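You operate a simulated robot arm through the tools that you are given. There is no shell and no other tool. Be economical: measure what you need, move in short steps, check, and stop when the job is done.

The job below is to be done with a simulated two-armed robot. You get a single attempt, and the scene is never put back.

Task
Run the impeller up to 150 rpm with the guard shut.
Fine: then knob to 0 and switch off; open the guard only once the shaft stands still.

It is judged by the outcome, as a careful person would: the job done as asked, and still so three seconds after it is handed in. It fails if anything else is knocked over, pushed out of place, dropped, spilled or broken.

Robot
Two 7-joint arms with two-finger parallel grippers on one trunk, on a base that drives. Base frame: it is fixed to the floor where the robot stands at the start and does not move with it; the origin is under the middle of the robot, x ahead of it, y to its left, z up; the surface under the hand at the start is at about z = 800. Lengths are in mm, angles in degrees, forces in N, time in s.
The left shoulder is at the start at [42, 101, 1136], the right one opposite. With the tool pointing down near the work surface each hand reaches from about 180 to 520 mm from the robot's upright axis, wherever it stands, measured 20 degrees to its own side. Places, roughly: drive switch [500, -400, 900]; shaft guard [500, -100, 900]; speed knob [600, -300, 900]. Payload 2.4 kg a hand.
The tool frame of a hand sits at the grasp point between the pads (the TCP): z along the fingers, y along the line on which they close. The tips reach 24 mm beyond it. Largest opening 68 mm; finger width 17, thickness 10; the body of the gripper, 40 by 70 mm, starts 41 mm behind the TCP.
Orientation is that of the tool frame in the base frame, as a unit quaternion [w, x, y, z]. With the fingers straight down and closing along the base's y, the tool's x points along the base's -x, its y along +y and its z along -z.

Tools
- The arms move only by the tool arm_command. It takes "left_series", "right_series" or both (then of equal length, played together; a hand with none holds still); each is a list of rows, each a list of 7 numbers: the shift along the tool's x, y, z in mm, then the turn, a rotation vector about the tool's x, y, z in degrees, then the gripper command, from -1 (fully open) to 1 (shut), values between in proportion. In form: [[tx, ty, tz, wx, wy, wz, grip], ...]. A call has 1 to 12 rows; each row is the pose to reach, as a shift and turn from the pose commanded when the call began, along the tool's axes at that moment. Rows are played at 5 a second. More than 50 mm and 8.6 degrees between two rows, or a gripper value outside its range, and nothing of the call is played. A pose out of reach is approached as far as the arm can. The call stops where the force on the tool passes 40 N (or 10 N more than at its start, if that is more) or the arm is blocked; 0.2 s more then pass. The fingers move at their own pace (about 72 mm/s each) and stop on an object; they squeeze with about 41 N. The grip force told is the motor's: it shows also when the fingers shut on nothing. Time passes only in rows, and 0.2 s behind the last, so rows that repeat a pose let the fingers close. It gives the time, the measured TCP pose, the force on the tool (base axes), the opening and the grip force at its end, in the units of the frame above (readings bear some noise), with the torque about the TCP (base axes, N m) and any sound that the robot's microphone picked up, and new pictures: "show" is both (left out), scene, wrist or none (wrist: the cameras of the hands that moved).
- Cameras (640 x 400 px; columns grow to the right, rows downward): "scene" is now at [119.1, -36.3, 1299.7]; the picture's right is [-0.42, -0.91, 0.00], its down [-0.47, 0.21, -0.86] and it looks along [0.78, -0.36, -0.52] (base axes); focal length 230 px, centre (320, 200). "left" rides on the left gripper at [84, -11, -75] in its tool frame; the picture's right is [0.13, 0.99, 0.00], its down [-0.60, 0.08, -0.79] and it looks along [-0.79, 0.10, 0.61] (tool axes); focal length 251 px, centre (320, 200). "right" rides on the right gripper at [84, 11, -75] in its tool frame; the picture's right is [-0.13, 0.99, 0.00], its down [-0.60, -0.08, -0.79] and it looks along [-0.79, -0.10, 0.61] (tool axes); focal length 251 px, centre (320, 200). There is no depth. A picture from a camera that has moved, and an enlarged one, comes with that camera's place and axes in the base frame and with its lens.
- slide_trunk(by): slides the trunk up (or, below 0, down) by that many mm; the arms and the scene camera ride with it, the base frame stays. It gives what a move gives, with no picture.
- steer(legs): drives the robot by 1 to 6 legs, each [ahead, left, turn to the left] in mm, mm and degrees, along the robot's own axes; the way and the turn of a leg run together, so that a leg with both is an arc; at most 1500 mm and 180 degrees a leg. The arms and the cameras ride along, it lands a little off, and it stops where it bumps. It gives what a move gives, and a new picture of the scene camera.
- aim_head(pan, tilt): turns the head with the scene camera to pan (to the left, within 86 degrees either way) and tilt (down, from -29 to 69), counted from straight ahead of the robot. It gives what a move gives, and a new picture of the scene camera.
- enlarge(camera, box): a new picture of the part [left, top, right, bottom] of that camera's present view, enlarged. It takes no simulated time.
- finish_job(): hands the job in; it is judged then, once.

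Go step by step. Nothing tells you exact positions but the pictures and the camera data: compare them with the known pose of the tool, close in by small moves and look again before you grip or let go. The budget is 120 turns and 260 pictures, counting those below and the enlarged ones. Unless the task says otherwise, let go and move clear before handing in.

The tools are called after ">>>" as name(argument=value, ...) on one line, values as JSON. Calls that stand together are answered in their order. arm_command: Moves the arms, as the interface text tells. Its arguments: {"type":"object","properties":{"left_series":{"type":"array"},"right_series":{"type":"array"},"show":{"type":"string","enum":["both","scene","wrist","none"]}},"required":[]} The other tools are called the same way: slide_trunk (by) slides the trunk up or down; steer (legs) drives the base; aim_head (pan, tilt) turns the head that bears the scene camera; enlarge (camera, box) takes an enlarged picture of a part of a camera's view; finish_job () hands the job in.

At the start:

```text
t: 0.0
left_position: [275.2, -24.8, 1183.9]
left_tool_rot: [0.0, 0.0, 1.0, 0.0]
left_contact_force: [-0.3, -0.5, 0.2]
left_wrist_torque: [0.01, -0.03, 0.0]
left_gripper_width: 68.0
left_finger_force: 0.1
right_position: [234.3, -228.6, 1135.1]
right_tool_rot: [0.0, -0.001, 1.0, -0.001]
right_contact_force: [-0.4, 0.3, 0.1]
right_wrist_torque: [0.03, 0.0, -0.04]
right_gripper_width: 67.8
right_finger_force: 0.0
trunk travel left (down, up): [-350.0, 500.0]
robot x, y, heading: [3.5, -1.6, 0.1]
head pan, tilt: [-24.7, 31.0]
```

scene: 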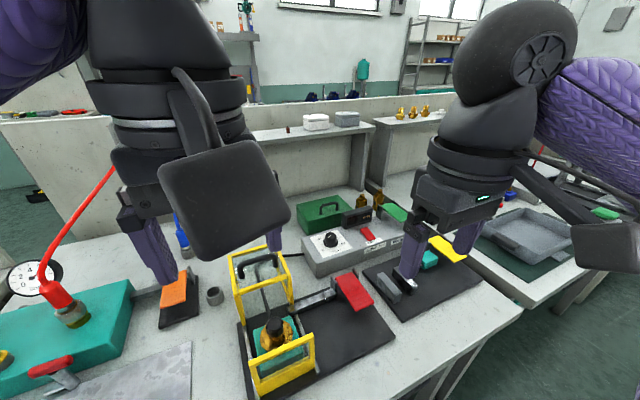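
right: 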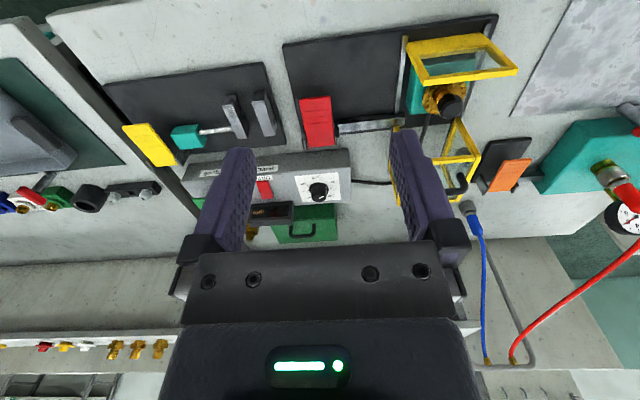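
left: 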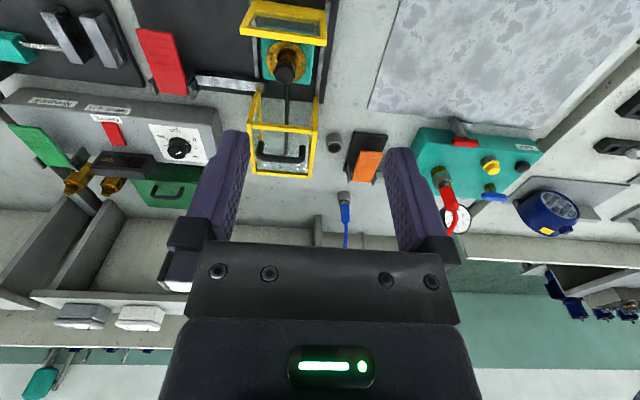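

I see a guard (yellow frame, open?) on a stand, a control box with a knob and a small red switch, and several red/yellow/orange levers. I'll look closer at the pieces first.

>>> enlarge(camera="right", box=[160, 120, 400, 270])

>>> enlarge(camera="scene", box=[210, 180, 500, 400])

>>> enlarge(camera="left", box=[0, 0, 400, 220])

```text
2.67 times, centred on (280, 195) of right
camera zoom: at [150.1, -215.7, 1210.5], right [0.13, 0.99, 0.0], down [0.6, -0.08, 0.79], along [0.79, -0.1, -0.61], focal length 670 px, centre (427, 213)
```

zoom: 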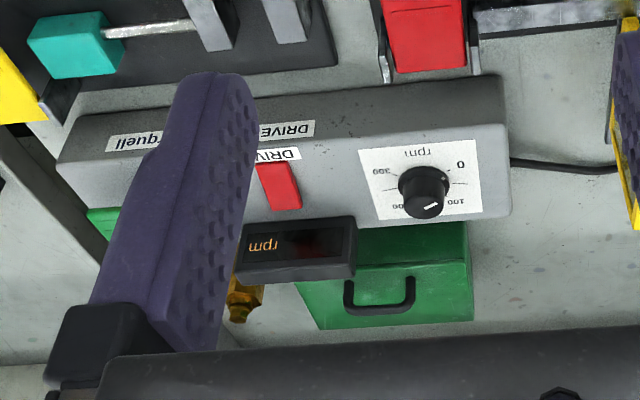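

```text
1.82 times, centred on (355, 290) of scene
camera zoom: at [119.1, -36.3, 1299.7], right [-0.42, -0.91, 0.0], down [-0.47, 0.21, -0.86], along [0.78, -0.36, -0.52], focal length 419 px, centre (256, 36)
```

zoom: 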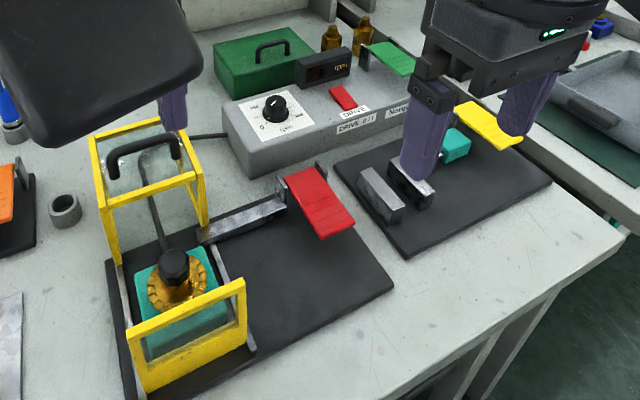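

```text
1.60 times, centred on (200, 110) of left
camera zoom: at [189.6, -36.4, 1260.7], right [-0.13, 0.99, 0.0], down [0.6, 0.08, 0.79], along [0.79, 0.1, -0.61], focal length 402 px, centre (512, 344)
```

zoom: 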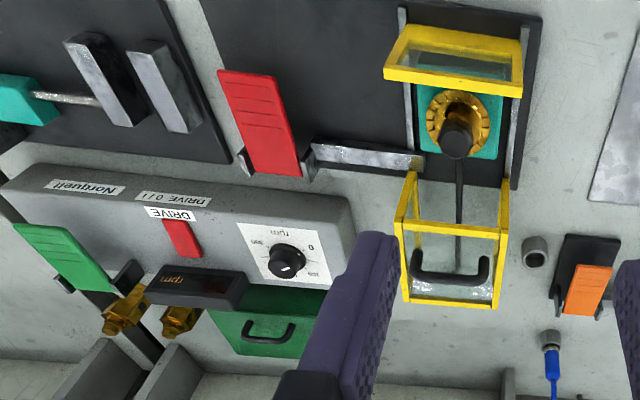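

The control box has a red DRIVE rocker, a knob and an rpm display. I take the guard to be the yellow box with the handle, slid back from the shaft. I'll move the left hand aside and look from above.

>>> arm_command(left_series=[[0, 50, 0, 0, 0, 0, -1], [0, 100, 0, 0, 0, 0, -1], [0, 150, 0, 0, 0, 0, -1], [0, 200, 0, 0, 0, 0, -1]], right_series=[[0, -40, 0, 0, 0, 0, -1], [0, -80, 0, 0, 0, 0, -1], [0, -120, 0, 0, 0, 0, -1], [0, -120, 0, 0, 0, 0, -1]], show="wrist")

>>> aim_head(pan=-22, tilt=45)

>>> enlarge(camera="scene", box=[200, 130, 450, 330])

```text
t: 1.0
left_position: [272.7, 175.9, 1185.7]
left_tool_rot: [-0.001, 0.0, 1.0, 0.001]
left_contact_force: [-0.8, 0.3, -0.1]
left_wrist_torque: [0.01, 0.03, -0.01]
left_gripper_width: 67.8
left_finger_force: 0.0
right_position: [266.9, -337.1, 1127.3]
right_tool_rot: [0.0, -0.001, 1.0, 0.0]
right_contact_force: [-0.3, 0.7, -0.3]
right_wrist_torque: [0.04, -0.05, 0.01]
right_gripper_width: 67.8
right_finger_force: 0.0
right hand out of reach, approached as far as the arm can: row 2, 3, 4
trunk travel left (down, up): [-350.0, 500.0]
robot x, y, heading: [0.1, -0.4, -0.1]
head pan, tilt: [-24.7, 31.0]
camera right: at [181.9, -324.9, 1202.0], right [0.13, 0.99, 0.0], down [0.6, -0.08, 0.79], along [0.79, -0.1, -0.61], focal length 251 px, centre (320, 200)
camera left: at [187.7, 164.6, 1262.7], right [-0.13, 0.99, 0.0], down [0.61, 0.08, 0.79], along [0.79, 0.1, -0.61], focal length 251 px, centre (320, 200)
```

right: 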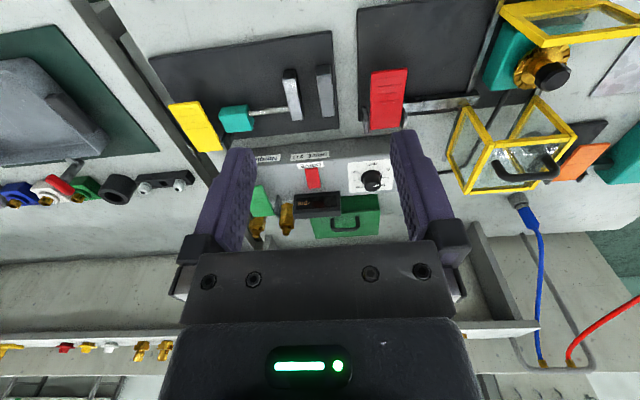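
left: 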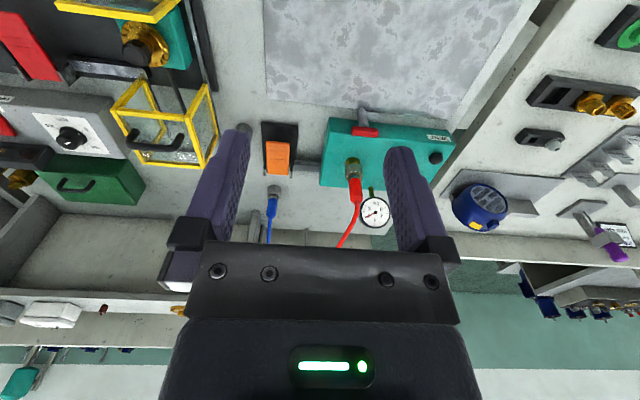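

```text
t: 1.8
left_position: [273.2, 174.5, 1187.2]
left_tool_rot: [-0.001, 0.0, 1.0, 0.0]
left_contact_force: [-0.1, -0.4, -0.1]
left_wrist_torque: [-0.03, -0.02, 0.02]
left_gripper_width: 67.8
left_finger_force: 0.0
right_position: [264.1, -337.0, 1127.1]
right_tool_rot: [0.001, -0.001, 1.0, -0.001]
right_contact_force: [-0.7, 0.5, 0.0]
right_wrist_torque: [-0.01, -0.02, 0.02]
right_gripper_width: 67.9
right_finger_force: 0.0
trunk travel left (down, up): [-350.0, 500.0]
robot x, y, heading: [4.1, -3.1, 0.1]
head pan, tilt: [-22.0, 45.0]
camera scene: at [112.7, -29.2, 1278.7], right [-0.37, -0.93, 0.0], down [-0.66, 0.26, -0.71], along [0.66, -0.27, -0.71], focal length 230 px, centre (320, 200)
```

scene: 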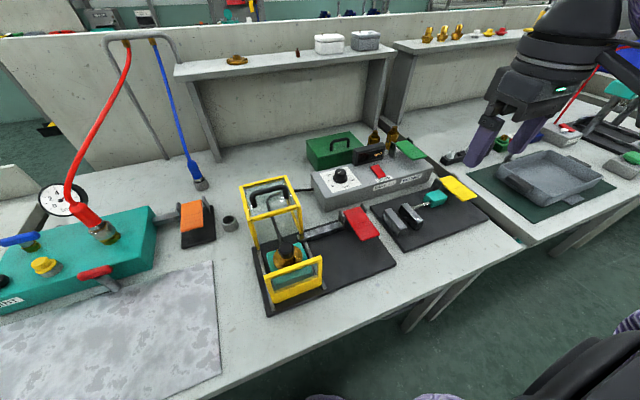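

```text
2.00 times, centred on (325, 230) of scene
camera zoom: at [112.7, -29.2, 1278.7], right [-0.37, -0.93, 0.0], down [-0.66, 0.26, -0.71], along [0.66, -0.27, -0.71], focal length 461 px, centre (310, 140)
```

zoom: 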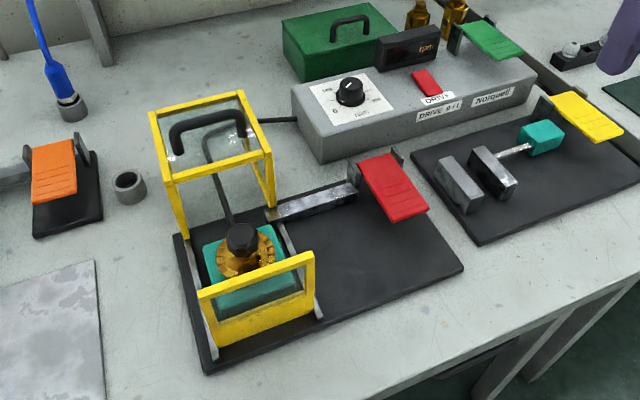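

Arms are clear. I'll bring the left hand in for a closer camera view of the guard and the red lever beside it.

>>> arm_command(left_series=[[10, -45, 15, 0, 0, 0, -1], [20, -90, 30, 0, 0, 0, -1], [25, -135, 50, 0, 0, 0, -1], [25, -180, 70, 0, 0, 0, -1], [25, -225, 90, 0, 0, 0, -1], [25, -225, 130, 0, 0, 0, -1]], show="wrist")

>>> enlarge(camera="left", box=[120, 0, 440, 200])

```text
t: 3.2
left_position: [249.3, -49.9, 1052.0]
left_tool_rot: [0.0, 0.0, 1.0, 0.0]
left_contact_force: [-0.1, -0.1, -0.2]
left_wrist_torque: [0.03, 0.01, 0.0]
left_gripper_width: 68.0
left_finger_force: 0.0
right_position: [266.3, -337.6, 1126.3]
right_tool_rot: [-0.001, -0.001, 1.0, 0.0]
right_contact_force: [0.2, -0.1, 0.1]
right_wrist_torque: [0.0, 0.02, 0.0]
right_gripper_width: 68.0
right_finger_force: 0.0
trunk travel left (down, up): [-350.0, 500.0]
robot x, y, heading: [2.3, 4.0, -0.4]
head pan, tilt: [-22.0, 45.0]
camera left: at [164.0, -60.7, 1129.0], right [-0.13, 0.99, 0.0], down [0.6, 0.08, 0.79], along [0.79, 0.1, -0.61], focal length 251 px, centre (320, 200)
```

left: 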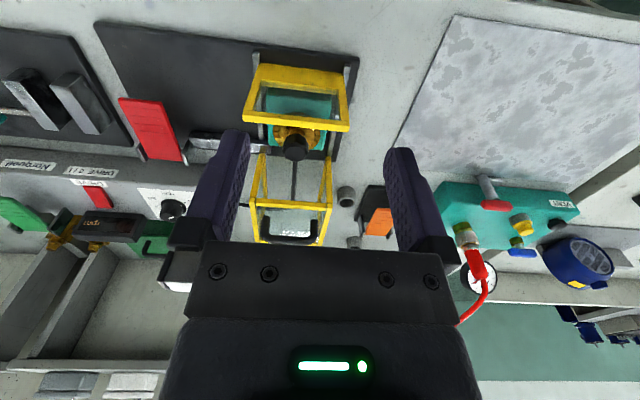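

```text
2.00 times, centred on (280, 100) of left
camera zoom: at [164.0, -60.7, 1129.0], right [-0.13, 0.99, 0.0], down [0.6, 0.08, 0.79], along [0.79, 0.1, -0.61], focal length 503 px, centre (400, 400)
```

zoom: 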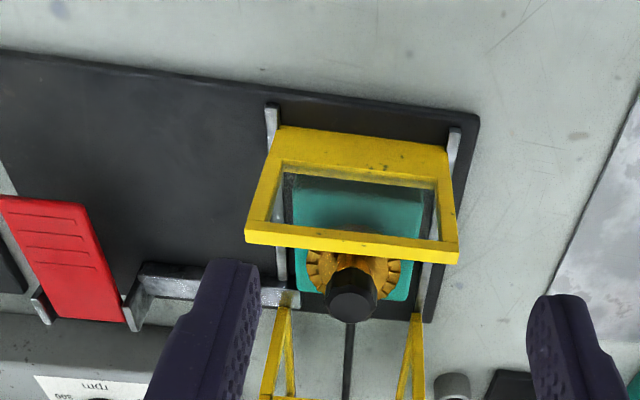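

The guard box appears to sit at about x 455–577, y −6…−124, top about z 904, with a second yellow frame near x 322. I need a side view to tell whether it slides or tilts, so I'll yaw the left hand to look from the left.

>>> arm_command(left_series=[[-16, 30, 0, 0, 0, 8.2, -1], [-33, 60, 0, 0, 0, 16.4, -1], [-50, 90, 0, 0, 0, 24.6, -1], [-66, 120, 0, 0, 0, 32.8, -1], [-83, 140, 0, 0, 0, 41, -1], [-100, 160, 0, 0, 0, 49.2, -1], [-116, 180, 0, 0, 0, 57.4, -1], [-133, 180, 15, 0, 0, 65.6, -1], [-150, 180, 30, 0, 0, 73.8, -1], [-166, 180, 50, 0, 0, 82, -1], [-181, 180, 70, 0, 0, 90, -1], [-181, 180, 70, 0, 0, 90, -1]], show="wrist")

>>> enlarge(camera="left", box=[160, 0, 480, 240])

```text
t: 4.8
left_position: [368.8, 127.8, 1052.7]
left_tool_rot: [0.005, 0.476, 0.879, -0.004]
left_contact_force: [-0.9, -5.0, -1.9]
left_wrist_torque: [0.12, -0.26, 0.44]
left_gripper_width: 68.0
left_finger_force: 0.1
right_position: [264.9, -337.0, 1126.3]
right_tool_rot: [0.0, -0.002, 1.0, 0.0]
right_contact_force: [0.5, -0.5, 0.9]
right_wrist_torque: [-0.02, -0.03, -0.01]
right_gripper_width: 68.1
right_finger_force: 0.1
trunk travel left (down, up): [-350.0, 500.0]
robot x, y, heading: [2.0, 0.6, 0.1]
head pan, tilt: [-22.0, 45.0]
stopped in row 8 (left hand): the force on the tool passed its limit at 91 N (the readings are from after the stop); the commanded pose is now the measured one
camera left: at [312.5, 193.1, 1127.2], right [0.76, 0.65, 0.0], down [0.39, -0.45, 0.8], along [0.52, -0.61, -0.6], focal length 251 px, centre (320, 200)
```

left: 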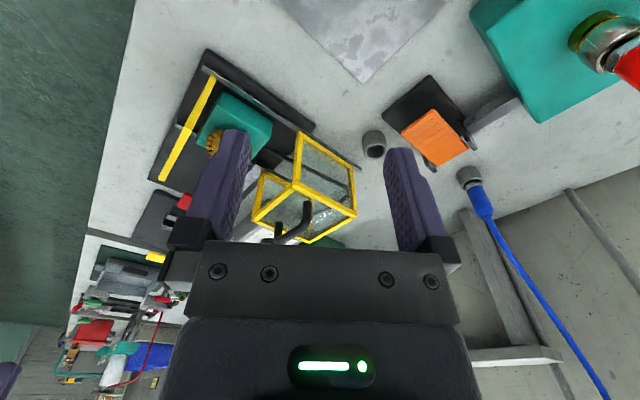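

```text
1.67 times, centred on (320, 120) of left
camera zoom: at [312.5, 193.1, 1127.2], right [0.76, 0.65, 0.0], down [0.39, -0.45, 0.8], along [0.52, -0.61, -0.6], focal length 419 px, centre (320, 333)
```

zoom: 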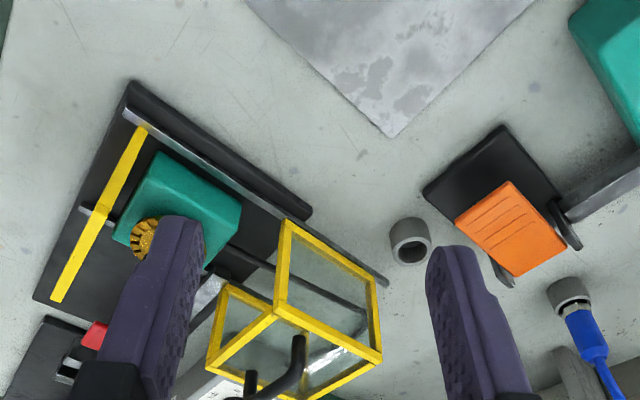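

The guard is a box on two rails running along x, so it slides toward the near frame to shut. I need to check whether the red lever's bar blocks or latches it.

>>> enlarge(camera="right", box=[350, 40, 510, 140])

>>> enlarge(camera="scene", box=[250, 170, 410, 300])

>>> enlarge(camera="scene", box=[310, 140, 440, 220])

```text
4.00 times, centred on (430, 90) of right
camera zoom: at [182.1, -325.1, 1201.8], right [0.13, 0.99, 0.0], down [0.6, -0.08, 0.79], along [0.79, -0.1, -0.61], focal length 1006 px, centre (-120, 640)
```

zoom: 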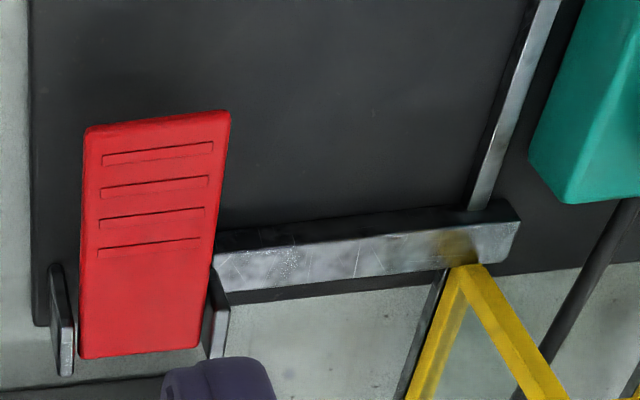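

```text
3.08 times, centred on (330, 235) of scene
camera zoom: at [112.6, -29.4, 1278.6], right [-0.37, -0.93, 0.0], down [-0.66, 0.27, -0.71], along [0.66, -0.26, -0.71], focal length 709 px, centre (289, 92)
```

zoom: 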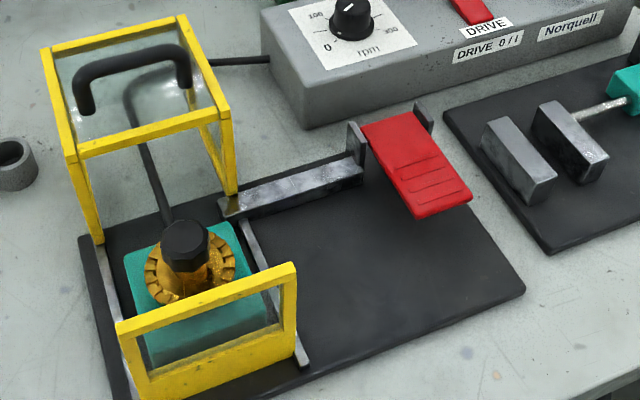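

```text
4.92 times, centred on (375, 180) of scene
camera zoom: at [112.6, -29.4, 1278.6], right [-0.37, -0.93, 0.0], down [-0.66, 0.27, -0.71], along [0.66, -0.26, -0.71], focal length 1134 px, centre (49, 298)
```

zoom: 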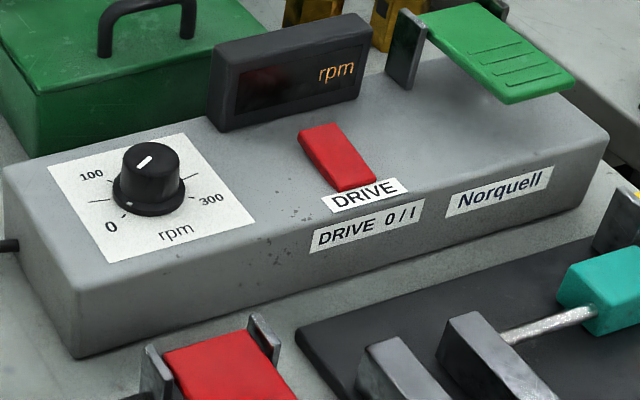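

The bar from the red lever lies across the right rail right in front of the guard box: a stop the lever presumably withdraws while pressed. So one hand will hold the lever while the other slides the guard. First I unwind the left hand, then drive closer.

>>> arm_command(left_series=[[5, -17, -10, 0, 0, -8, -1], [10, -34, -20, 0, 0, -16, -1], [16, -51, -30, 0, 0, -24, -1], [22, -68, -40, 0, 0, -32, -1], [28, -85, -40, 0, 0, -40, -1], [34, -100, -40, 0, 0, -48, -1], [40, -117, -40, 0, 0, -56.8, -1]], show="none")

>>> steer(legs=[[0, -150, 0], [60, 0, 0]])

```text
refused: row 7 steps farther than a row can; nothing moved
```

```text
t: 6.8
left_position: [429.9, -20.6, 1052.2]
left_tool_rot: [0.004, 0.476, 0.879, -0.004]
left_contact_force: [2.0, -7.3, -3.9]
left_wrist_torque: [0.22, -0.12, 0.28]
left_gripper_width: 68.1
left_finger_force: 0.1
right_position: [326.2, -487.4, 1126.8]
right_tool_rot: [0.0, 0.001, 1.0, -0.001]
right_contact_force: [0.3, -0.5, 0.2]
right_wrist_torque: [-0.01, 0.02, 0.04]
right_gripper_width: 68.1
right_finger_force: 0.0
trunk travel left (down, up): [-350.0, 500.0]
robot x, y, heading: [60.6, -151.7, -0.1]
head pan, tilt: [-22.0, 45.0]
camera scene: at [173.6, -179.2, 1278.5], right [-0.37, -0.93, 0.0], down [-0.66, 0.27, -0.71], along [0.66, -0.26, -0.71], focal length 230 px, centre (320, 200)
```

scene: 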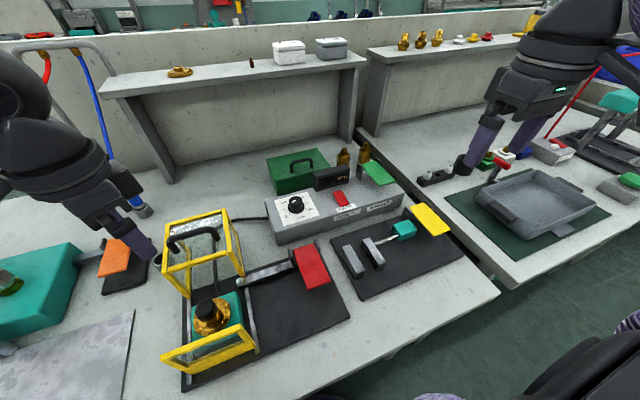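

Drive worked and nothing was disturbed. Now I unwind the left hand to a normal pose.

>>> arm_command(left_series=[[7, -15, -8, 0, 0, -7.5, -1], [14, -30, -16, 0, 0, -15, -1], [21, -45, -24, 0, 0, -22.5, -1], [28, -60, -32, 0, 0, -30, -1], [35, -75, -40, 0, 0, -37.5, -1], [42, -90, -45, 0, 0, -45, -1], [48, -105, -50, 0, 0, -51, -1], [54, -120, -50, 0, 0, -56.8, -1]], show="wrist")

>>> steer(legs=[[60, 0, 0]])

>>> aim_head(pan=-10, tilt=50)

```text
t: 8.6
left_position: [298.7, -40.7, 1102.9]
left_tool_rot: [0.001, -0.001, 1.0, -0.005]
left_contact_force: [-0.6, 0.4, 0.0]
left_wrist_torque: [0.04, -0.01, -0.02]
left_gripper_width: 67.8
left_finger_force: 0.0
right_position: [326.0, -487.0, 1127.1]
right_tool_rot: [0.0, 0.0, 1.0, -0.001]
right_contact_force: [0.0, -1.3, 0.0]
right_wrist_torque: [0.03, 0.02, 0.01]
right_gripper_width: 67.8
right_finger_force: 0.0
trunk travel left (down, up): [-350.0, 500.0]
robot x, y, heading: [58.8, -148.3, -0.2]
head pan, tilt: [-22.0, 45.0]
camera left: at [213.0, -51.4, 1178.0], right [-0.13, 0.99, -0.01], down [0.6, 0.09, 0.79], along [0.79, 0.1, -0.61], focal length 251 px, centre (320, 200)
```

left: 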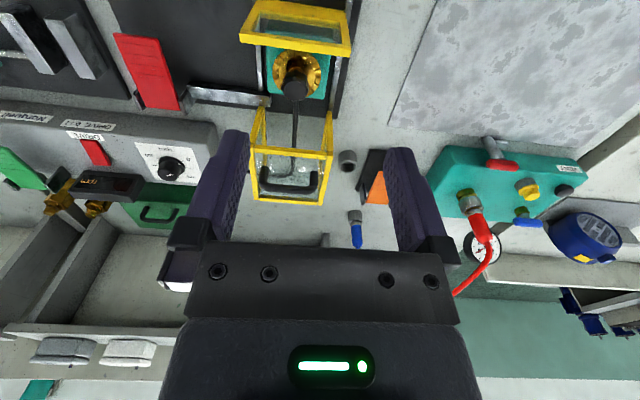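

```text
t: 9.5
left_position: [358.8, -41.4, 1102.7]
left_tool_rot: [0.002, 0.001, 1.0, -0.004]
left_contact_force: [-0.9, 0.7, -0.2]
left_wrist_torque: [-0.01, 0.01, 0.01]
left_gripper_width: 67.9
left_finger_force: 0.0
right_position: [386.3, -488.8, 1127.6]
right_tool_rot: [0.0, 0.0, 1.0, -0.001]
right_contact_force: [-1.2, -0.4, 0.0]
right_wrist_torque: [0.01, 0.0, 0.01]
right_gripper_width: 68.0
right_finger_force: 0.0
trunk travel left (down, up): [-350.0, 500.0]
robot x, y, heading: [114.5, -150.0, -0.2]
head pan, tilt: [-22.0, 45.0]
camera scene: at [232.7, -179.4, 1278.5], right [-0.38, -0.93, 0.0], down [-0.66, 0.27, -0.71], along [0.65, -0.27, -0.71], focal length 230 px, centre (320, 200)
```

scene: 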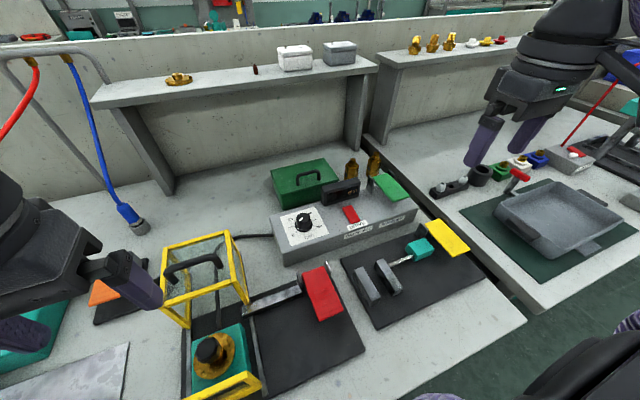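

```text
t: 10.3
left_position: [359.1, -40.7, 1102.1]
left_tool_rot: [0.002, 0.002, 1.0, -0.004]
left_contact_force: [-0.1, 0.6, -0.2]
left_wrist_torque: [-0.01, 0.02, -0.02]
left_gripper_width: 68.1
left_finger_force: 0.1
right_position: [385.1, -487.9, 1126.7]
right_tool_rot: [-0.001, 0.0, 1.0, 0.0]
right_contact_force: [-0.1, 0.3, -0.5]
right_wrist_torque: [0.0, 0.01, 0.02]
right_gripper_width: 68.1
right_finger_force: 0.0
trunk travel left (down, up): [-350.0, 500.0]
robot x, y, heading: [121.8, -149.6, 0.1]
head pan, tilt: [-10.0, 50.0]
camera scene: at [232.5, -162.4, 1271.7], right [-0.18, -0.98, 0.0], down [-0.75, 0.13, -0.64], along [0.63, -0.11, -0.77], focal length 230 px, centre (320, 200)
```

scene: 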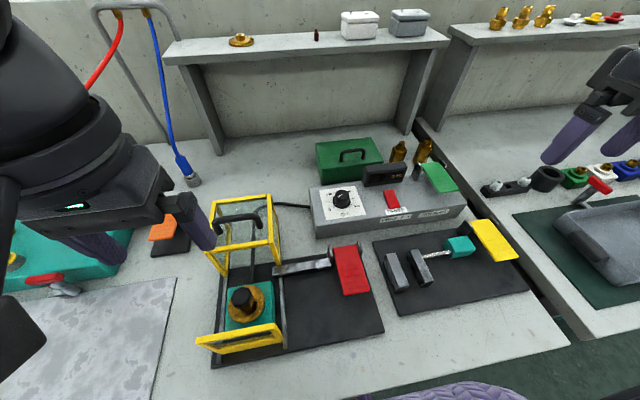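

Robot now stands at about [120, −150]. I'll take close views of the lever/stop and of the knob.

>>> enlarge(camera="scene", box=[200, 180, 400, 360])

>>> enlarge(camera="scene", box=[300, 150, 460, 250])

```text
2.22 times, centred on (300, 270) of scene
camera zoom: at [232.5, -162.4, 1271.7], right [-0.18, -0.98, 0.0], down [-0.75, 0.13, -0.64], along [0.63, -0.11, -0.77], focal length 512 px, centre (364, 44)
```

zoom: 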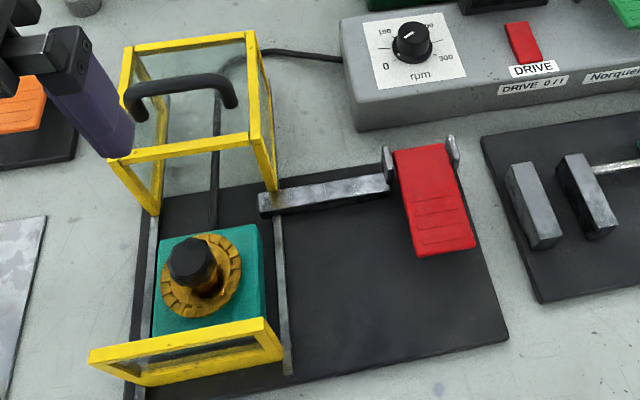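

```text
4.00 times, centred on (380, 200) of scene
camera zoom: at [232.5, -162.4, 1271.7], right [-0.18, -0.98, 0.0], down [-0.75, 0.13, -0.64], along [0.63, -0.11, -0.77], focal length 921 px, centre (80, 200)
```

zoom: 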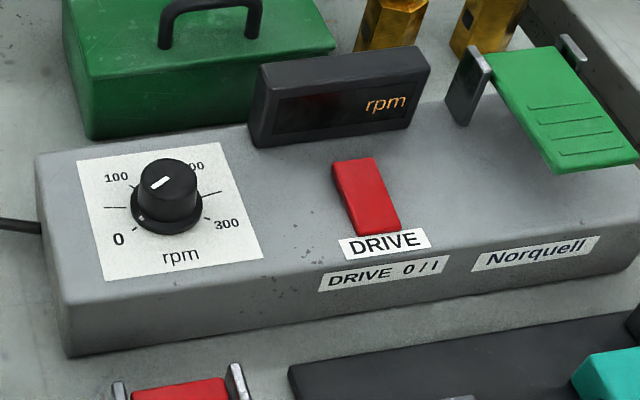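

The knob mark points at 0 and the display is dark. I place the red lever's free end at about [355, −249, 857]; I'll bring the closed right hand above it to press it.

>>> arm_command(right_series=[[2, 35, 25, 0, 0, 0, 1], [5, 70, 55, 0, 0, 0, 1], [8, 105, 85, 0, 0, 0, 1], [11, 140, 115, 0, 0, 0, 1], [14, 175, 145, 0, 0, 0, 1], [17, 207, 170, 0, 0, 0, 1], [17, 238, 195, 0, 0, 0, 1], [17, 238, 220, 0, 0, 0, 1]])

>>> enlarge(camera="scene", box=[200, 180, 400, 360])

```text
t: 12.1
left_position: [358.7, -40.9, 1102.5]
left_tool_rot: [0.002, 0.002, 1.0, -0.005]
left_contact_force: [0.0, 0.0, -0.4]
left_wrist_torque: [0.0, 0.0, 0.0]
left_gripper_width: 67.7
left_finger_force: 0.0
right_position: [367.1, -249.4, 907.0]
right_tool_rot: [0.001, 0.001, 1.0, 0.001]
right_contact_force: [1.0, -0.3, -0.5]
right_wrist_torque: [0.0, 0.0, -0.02]
right_gripper_width: 0.2
right_finger_force: 24.1
trunk travel left (down, up): [-350.0, 500.0]
robot x, y, heading: [116.8, -146.2, 0.0]
head pan, tilt: [-10.0, 50.0]
camera scene: at [232.6, -162.2, 1271.7], right [-0.18, -0.98, 0.0], down [-0.75, 0.13, -0.64], along [0.63, -0.11, -0.77], focal length 230 px, centre (320, 200)
camera right: at [283.4, -236.7, 981.2], right [0.13, 0.99, 0.0], down [0.6, -0.08, 0.79], along [0.79, -0.1, -0.61], focal length 251 px, centre (320, 200)
```

scene: 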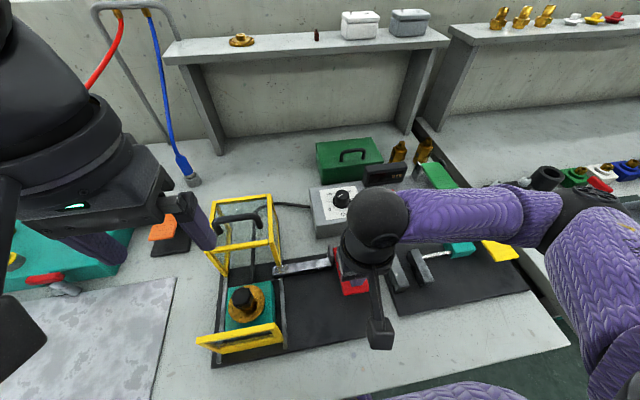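
right: 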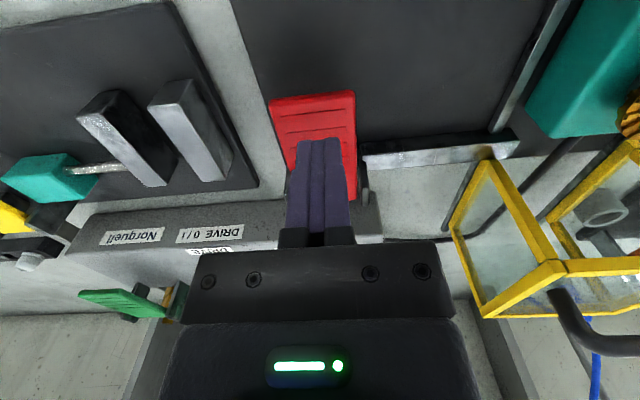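

```text
2.22 times, centred on (300, 270) of scene
camera zoom: at [232.6, -162.2, 1271.7], right [-0.18, -0.98, 0.0], down [-0.75, 0.13, -0.64], along [0.63, -0.11, -0.77], focal length 512 px, centre (364, 44)
```

zoom: 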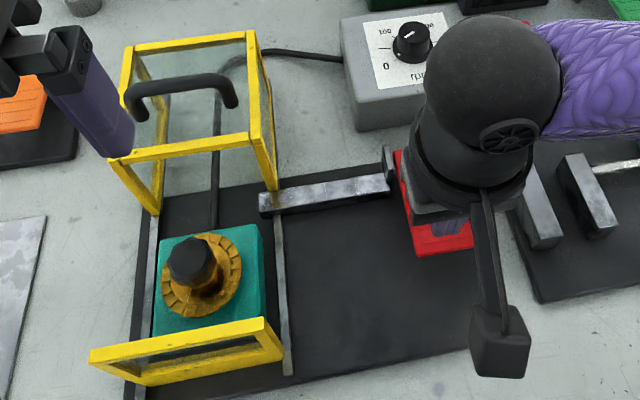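

Fingers are centred over the lever near its free end, tips at about z 883. I'll press down in small steps and watch force and the bar.

>>> arm_command(right_series=[[0, 0, 10, 0, 0, 0, 1], [0, 0, 20, 0, 0, 0, 1], [0, 0, 26, 0, 0, 0, 1], [0, 0, 32, 0, 0, 0, 1], [0, 0, 38, 0, 0, 0, 1]])

>>> enlarge(camera="scene", box=[200, 180, 400, 360])

```text
t: 13.3
left_position: [357.3, -40.9, 1102.3]
left_tool_rot: [0.002, 0.002, 1.0, -0.005]
left_contact_force: [0.8, 0.3, 0.3]
left_wrist_torque: [0.0, 0.01, -0.03]
left_gripper_width: 67.9
left_finger_force: 0.0
right_position: [368.4, -250.9, 870.0]
right_tool_rot: [0.001, 0.0, 1.0, -0.001]
right_contact_force: [0.8, -0.7, 3.4]
right_wrist_torque: [-0.01, -0.06, 0.04]
right_gripper_width: 0.1
right_finger_force: 22.8
trunk travel left (down, up): [-350.0, 500.0]
robot x, y, heading: [117.5, -148.1, 0.1]
head pan, tilt: [-10.0, 50.0]
camera scene: at [232.4, -162.2, 1271.7], right [-0.18, -0.98, 0.0], down [-0.75, 0.13, -0.64], along [0.63, -0.11, -0.77], focal length 230 px, centre (320, 200)
camera right: at [283.7, -237.7, 943.6], right [0.13, 0.99, 0.0], down [0.6, -0.08, 0.79], along [0.79, -0.1, -0.61], focal length 251 px, centre (320, 200)
```

scene: 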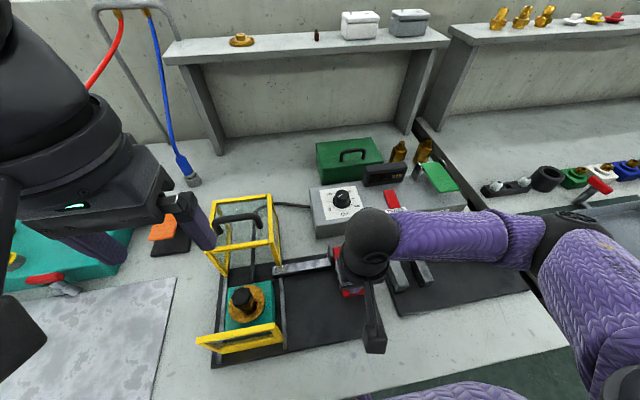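
right: 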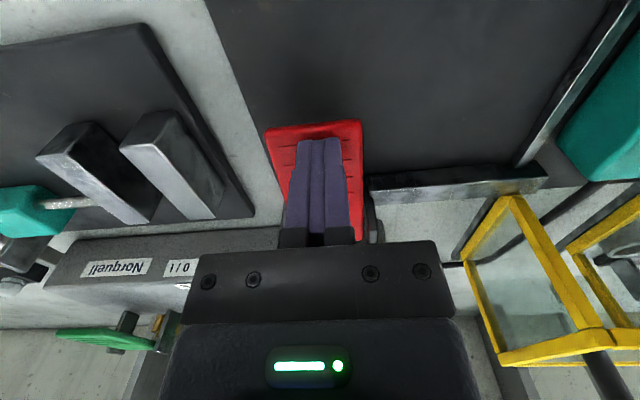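

```text
2.22 times, centred on (300, 270) of scene
camera zoom: at [232.4, -162.2, 1271.7], right [-0.18, -0.98, 0.0], down [-0.75, 0.13, -0.64], along [0.63, -0.11, -0.77], focal length 512 px, centre (364, 44)
```

zoom: 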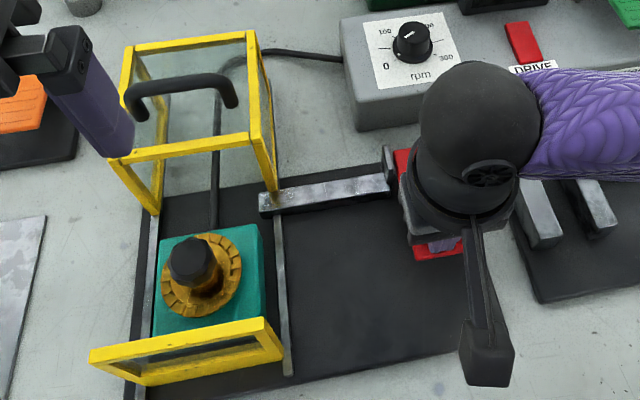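

Contact with a light 3.4 N; the lever is beginning to give. I press on.

>>> arm_command(right_series=[[0, 0, 5, 0, 0, 0, 1], [0, 0, 10, 0, 0, 0, 1], [0, 0, 15, 0, 0, 0, 1], [0, 0, 15, 0, 0, 0, 1]])

>>> enlarge(camera="scene", box=[200, 180, 400, 360])

```text
t: 14.3
left_position: [356.9, -41.1, 1103.0]
left_tool_rot: [0.002, 0.002, 1.0, -0.005]
left_contact_force: [-0.1, 0.3, 0.0]
left_wrist_torque: [0.03, 0.0, -0.01]
left_gripper_width: 68.2
left_finger_force: 0.0
right_position: [368.2, -249.7, 855.2]
right_tool_rot: [0.003, 0.001, 1.0, 0.0]
right_contact_force: [0.2, -6.6, 37.9]
right_wrist_torque: [-0.13, -0.35, -0.01]
right_gripper_width: 0.4
right_finger_force: 23.7
trunk travel left (down, up): [-350.0, 500.0]
robot x, y, heading: [123.4, -149.1, -0.1]
head pan, tilt: [-10.0, 50.0]
camera scene: at [230.9, -162.6, 1272.3], right [-0.18, -0.98, 0.0], down [-0.75, 0.13, -0.64], along [0.63, -0.11, -0.77], focal length 230 px, centre (320, 200)
camera right: at [283.8, -237.4, 929.8], right [0.13, 0.99, 0.0], down [0.6, -0.08, 0.8], along [0.79, -0.1, -0.61], focal length 251 px, centre (320, 200)
```

scene: 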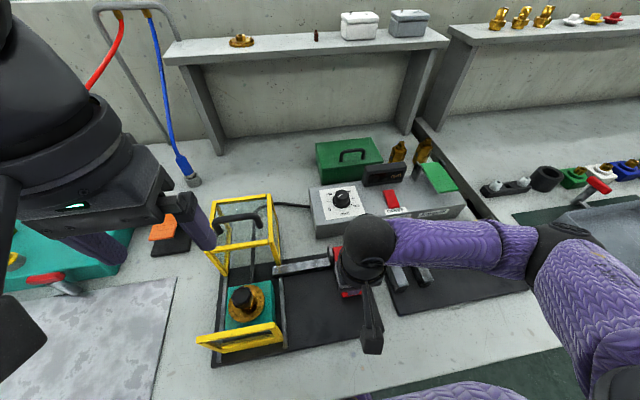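
right: 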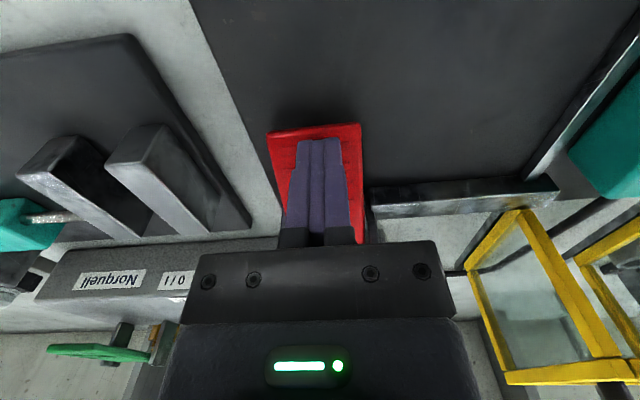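

```text
2.22 times, centred on (300, 270) of scene
camera zoom: at [230.9, -162.6, 1272.3], right [-0.18, -0.98, 0.0], down [-0.75, 0.13, -0.64], along [0.63, -0.11, -0.77], focal length 512 px, centre (364, 44)
```

zoom: 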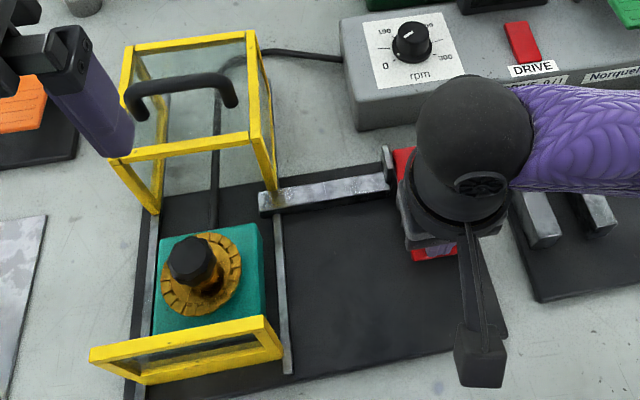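

Force rises to 38 N with the tip at about z 831; the bar shows little motion. I'll look closely before deciding.

>>> enlarge(camera="right", box=[240, 100, 580, 260])

>>> enlarge(camera="scene", box=[260, 220, 360, 300])

>>> enlarge(camera="left", box=[60, 0, 360, 180])

```text
1.88 times, centred on (410, 180) of right
camera zoom: at [283.8, -237.4, 929.8], right [0.13, 0.99, 0.0], down [0.6, -0.08, 0.8], along [0.79, -0.1, -0.61], focal length 473 px, centre (151, 238)
```

zoom: 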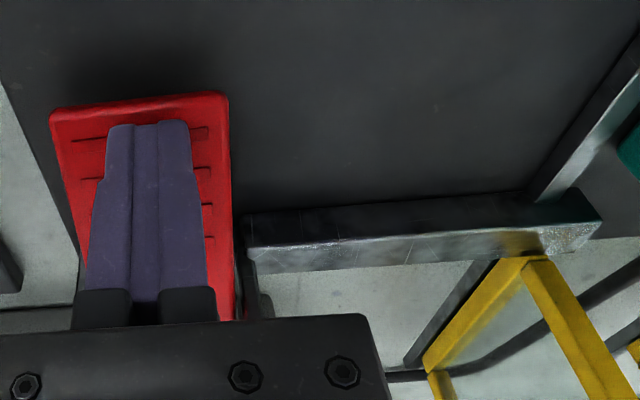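

```text
5.00 times, centred on (310, 260) of scene
camera zoom: at [230.9, -162.6, 1272.3], right [-0.18, -0.98, 0.0], down [-0.75, 0.13, -0.64], along [0.63, -0.11, -0.77], focal length 1152 px, centre (370, -100)
```

zoom: 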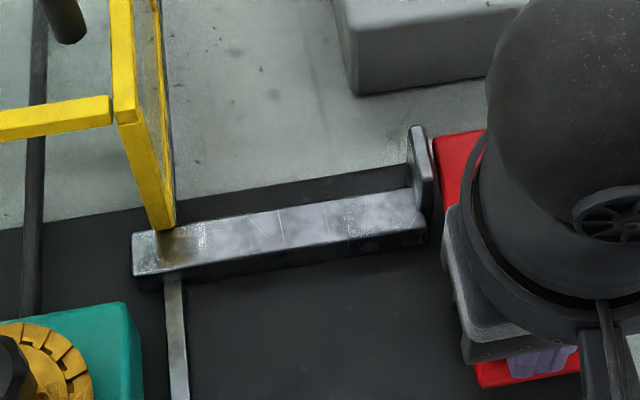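

```text
2.13 times, centred on (210, 90) of left
camera zoom: at [271.2, -51.7, 1178.6], right [-0.13, 0.99, -0.01], down [0.6, 0.08, 0.8], along [0.79, 0.09, -0.61], focal length 536 px, centre (555, 435)
```

zoom: 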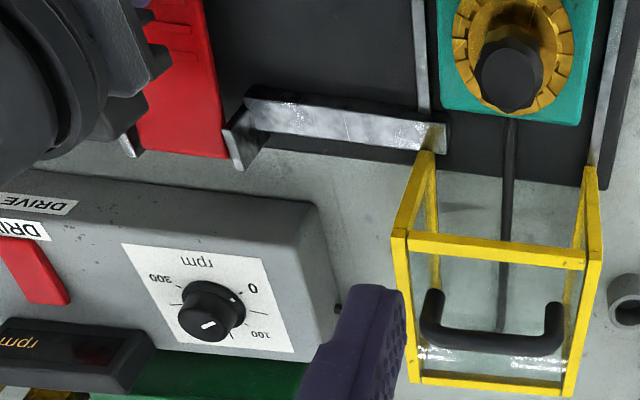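

I'll back off a few mm to learn whether this is a spring or an end stop.

>>> arm_command(right_series=[[0, 0, -2, 0, 0, 0, 1], [0, 0, -4, 0, 0, 0, 1]], show="none")

>>> arm_command(right_series=[[0, 0, -4, 0, 0, 0, 1], [0, 0, -4, 0, 0, 0, 1]], show="none")

```text
t: 14.9
left_position: [357.2, -41.5, 1101.3]
left_tool_rot: [0.002, 0.002, 1.0, -0.006]
left_contact_force: [1.0, 1.3, -0.2]
left_wrist_torque: [-0.01, -0.03, -0.01]
left_gripper_width: 68.1
left_finger_force: 0.1
right_position: [366.8, -249.4, 858.3]
right_tool_rot: [-0.001, 0.0, 1.0, -0.002]
right_contact_force: [-3.6, -1.5, 4.8]
right_wrist_torque: [-0.05, 0.06, -0.03]
right_gripper_width: 0.0
right_finger_force: 23.6
trunk travel left (down, up): [-350.0, 500.0]
robot x, y, heading: [119.4, -148.0, -0.1]
head pan, tilt: [-10.0, 50.0]
```

```text
t: 15.5
left_position: [357.1, -41.2, 1102.4]
left_tool_rot: [0.002, 0.001, 1.0, -0.005]
left_contact_force: [0.1, 0.1, 0.6]
left_wrist_torque: [0.0, 0.04, -0.01]
left_gripper_width: 68.2
left_finger_force: 0.1
right_position: [366.4, -248.8, 862.5]
right_tool_rot: [0.0, 0.0, 1.0, -0.001]
right_contact_force: [-2.8, -0.6, 4.7]
right_wrist_torque: [-0.02, 0.04, 0.05]
right_gripper_width: 0.0
right_finger_force: 23.8
trunk travel left (down, up): [-350.0, 500.0]
robot x, y, heading: [120.4, -152.0, 0.0]
head pan, tilt: [-10.0, 50.0]
```

It is a light spring (~5 N) with an end stop at TCP z≈855. Let me release fully and compare the bar in the same crop.

>>> arm_command(right_series=[[0, 0, -15, 0, 0, 0, 1], [0, 0, -30, 0, 0, 0, 1], [0, 0, -40, 0, 0, 0, 1]], show="none")

>>> enlarge(camera="scene", box=[260, 220, 360, 300])

>>> enlarge(camera="left", box=[60, 0, 360, 180])

```text
t: 16.3
left_position: [358.5, -41.5, 1103.3]
left_tool_rot: [0.002, 0.002, 1.0, -0.005]
left_contact_force: [-0.5, 0.2, -0.2]
left_wrist_torque: [0.02, 0.0, 0.0]
left_gripper_width: 68.1
left_finger_force: 0.2
right_position: [368.4, -249.9, 901.7]
right_tool_rot: [-0.001, 0.0, 1.0, -0.001]
right_contact_force: [-0.3, 0.4, -0.3]
right_wrist_torque: [0.01, -0.03, 0.05]
right_gripper_width: 0.0
right_finger_force: 23.7
trunk travel left (down, up): [-350.0, 500.0]
robot x, y, heading: [117.9, -149.7, -0.0]
head pan, tilt: [-10.0, 50.0]
```

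```text
5.00 times, centred on (310, 260) of scene
camera zoom: at [232.5, -162.2, 1271.7], right [-0.18, -0.98, 0.0], down [-0.75, 0.13, -0.64], along [0.63, -0.11, -0.77], focal length 1152 px, centre (370, -100)
```

zoom: 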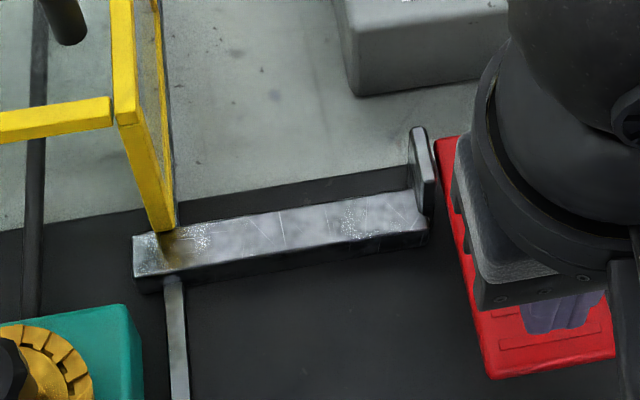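

```text
2.13 times, centred on (210, 90) of left
camera zoom: at [272.7, -51.4, 1177.9], right [-0.13, 0.99, -0.01], down [0.6, 0.09, 0.79], along [0.79, 0.09, -0.61], focal length 536 px, centre (555, 435)
```

zoom: 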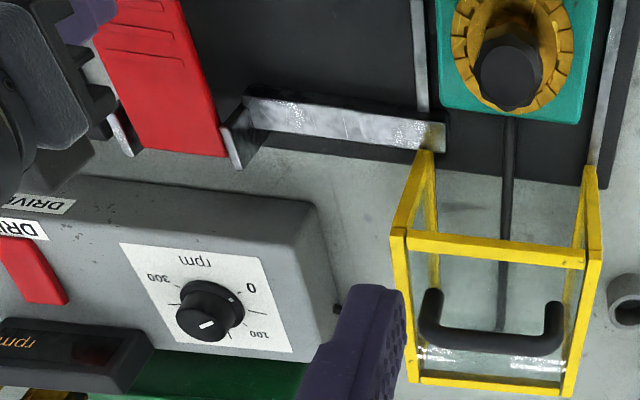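

The lever clearly moves; the bar is apparently the linkage to the guard latch. Guard handle triangulates to about [481, −64, 956], top of box z≈923. I'll put the closed left fingers behind the handle, then press the lever and pull.

>>> arm_command(left_series=[[-40, -6, 15, 0, 0, 0, 1], [-80, -12, 30, 0, 0, 0, 1], [-120, -18, 45, 0, 0, 0, 1], [-157, -23, 70, 0, 0, 0, 1], [-157, -23, 110, 0, 0, 0, 1], [-157, -23, 125, 0, 0, 0, 1]])

>>> enlarge(camera="scene", box=[180, 160, 340, 280])

```text
t: 17.7
left_position: [516.0, -65.2, 975.4]
left_tool_rot: [0.001, 0.002, 1.0, -0.005]
left_contact_force: [0.2, -0.2, 0.9]
left_wrist_torque: [0.0, 0.0, 0.0]
left_gripper_width: 0.0
left_finger_force: 23.7
right_position: [368.3, -250.4, 901.6]
right_tool_rot: [0.0, 0.0, 1.0, 0.0]
right_contact_force: [-0.1, 0.5, -0.2]
right_wrist_torque: [0.01, -0.05, -0.04]
right_gripper_width: 0.0
right_finger_force: 24.1
trunk travel left (down, up): [-350.0, 500.0]
robot x, y, heading: [117.2, -152.0, 0.2]
head pan, tilt: [-10.0, 50.0]
camera scene: at [232.5, -162.2, 1271.7], right [-0.18, -0.98, 0.0], down [-0.75, 0.13, -0.64], along [0.63, -0.11, -0.77], focal length 230 px, centre (320, 200)
camera left: at [431.0, -75.3, 1050.8], right [-0.13, 0.99, -0.01], down [0.6, 0.08, 0.79], along [0.79, 0.09, -0.61], focal length 251 px, centre (320, 200)
```

scene: 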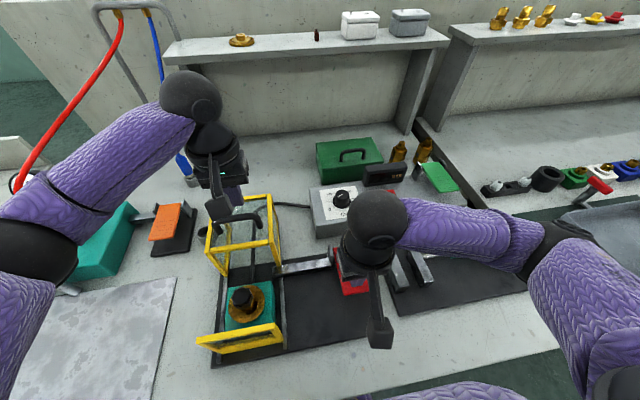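
left: 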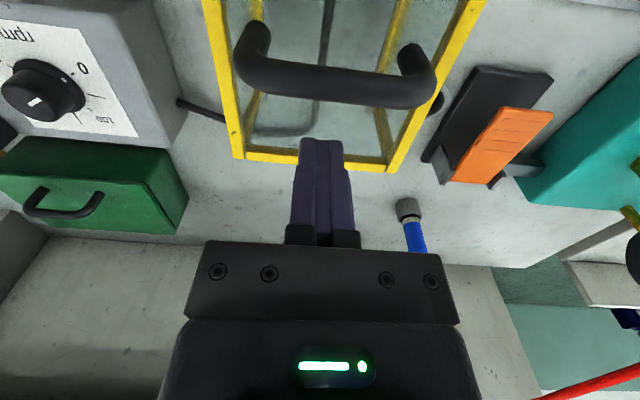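

```text
3.33 times, centred on (260, 220) of scene
camera zoom: at [232.5, -162.2, 1271.7], right [-0.18, -0.98, 0.0], down [-0.75, 0.13, -0.64], along [0.63, -0.11, -0.77], focal length 768 px, centre (520, 133)
```

zoom: 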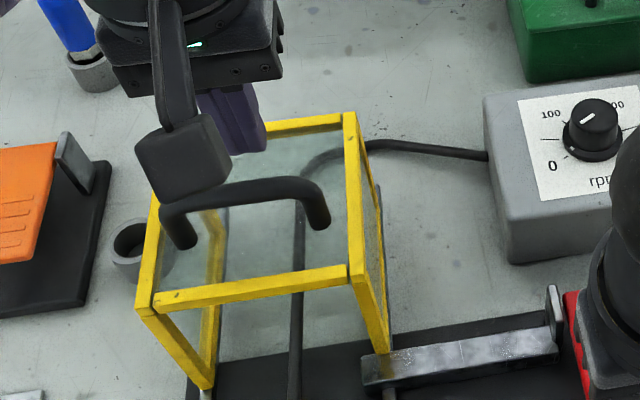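

Fingers sit behind the handle. Now lower the left to engage, and press the lever with the right.

>>> arm_command(left_series=[[0, 0, 6, 0, 0, 0, 1], [0, 0, 12, 0, 0, 0, 1], [0, 0, 18, 0, 0, 0, 1], [0, 0, 18, 0, 0, 0, 1], [0, 0, 18, 0, 0, 0, 1]], right_series=[[0, 0, 15, 0, 0, 0, 1], [0, 0, 28, 0, 0, 0, 1], [0, 0, 36, 0, 0, 0, 1], [0, 0, 42, 0, 0, 0, 1], [0, 0, 44.5, 0, 0, 0, 1]], show="wrist")

```text
t: 18.9
left_position: [514.4, -65.9, 959.3]
left_tool_rot: [0.002, 0.001, 1.0, -0.005]
left_contact_force: [-0.1, -0.1, -0.8]
left_wrist_torque: [0.02, 0.0, 0.0]
left_gripper_width: 0.2
left_finger_force: 23.3
right_position: [367.5, -250.5, 857.0]
right_tool_rot: [0.0, 0.0, 1.0, 0.0]
right_contact_force: [-0.3, 1.6, 6.2]
right_wrist_torque: [0.08, -0.06, 0.0]
right_gripper_width: 0.0
right_finger_force: 23.4
trunk travel left (down, up): [-350.0, 500.0]
robot x, y, heading: [118.8, -152.2, -0.2]
head pan, tilt: [-10.0, 50.0]
camera right: at [284.1, -238.1, 932.6], right [0.13, 0.99, 0.0], down [0.6, -0.08, 0.79], along [0.79, -0.1, -0.61], focal length 251 px, centre (320, 200)
camera left: at [430.0, -76.1, 1034.5], right [-0.13, 0.99, -0.01], down [0.6, 0.09, 0.79], along [0.79, 0.09, -0.61], focal length 251 px, centre (320, 200)
```

right: 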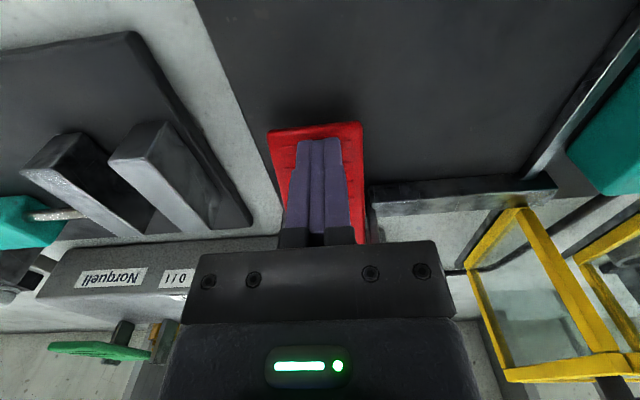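
left: 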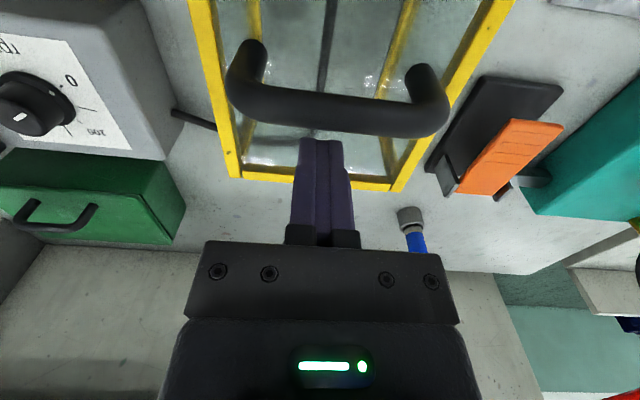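

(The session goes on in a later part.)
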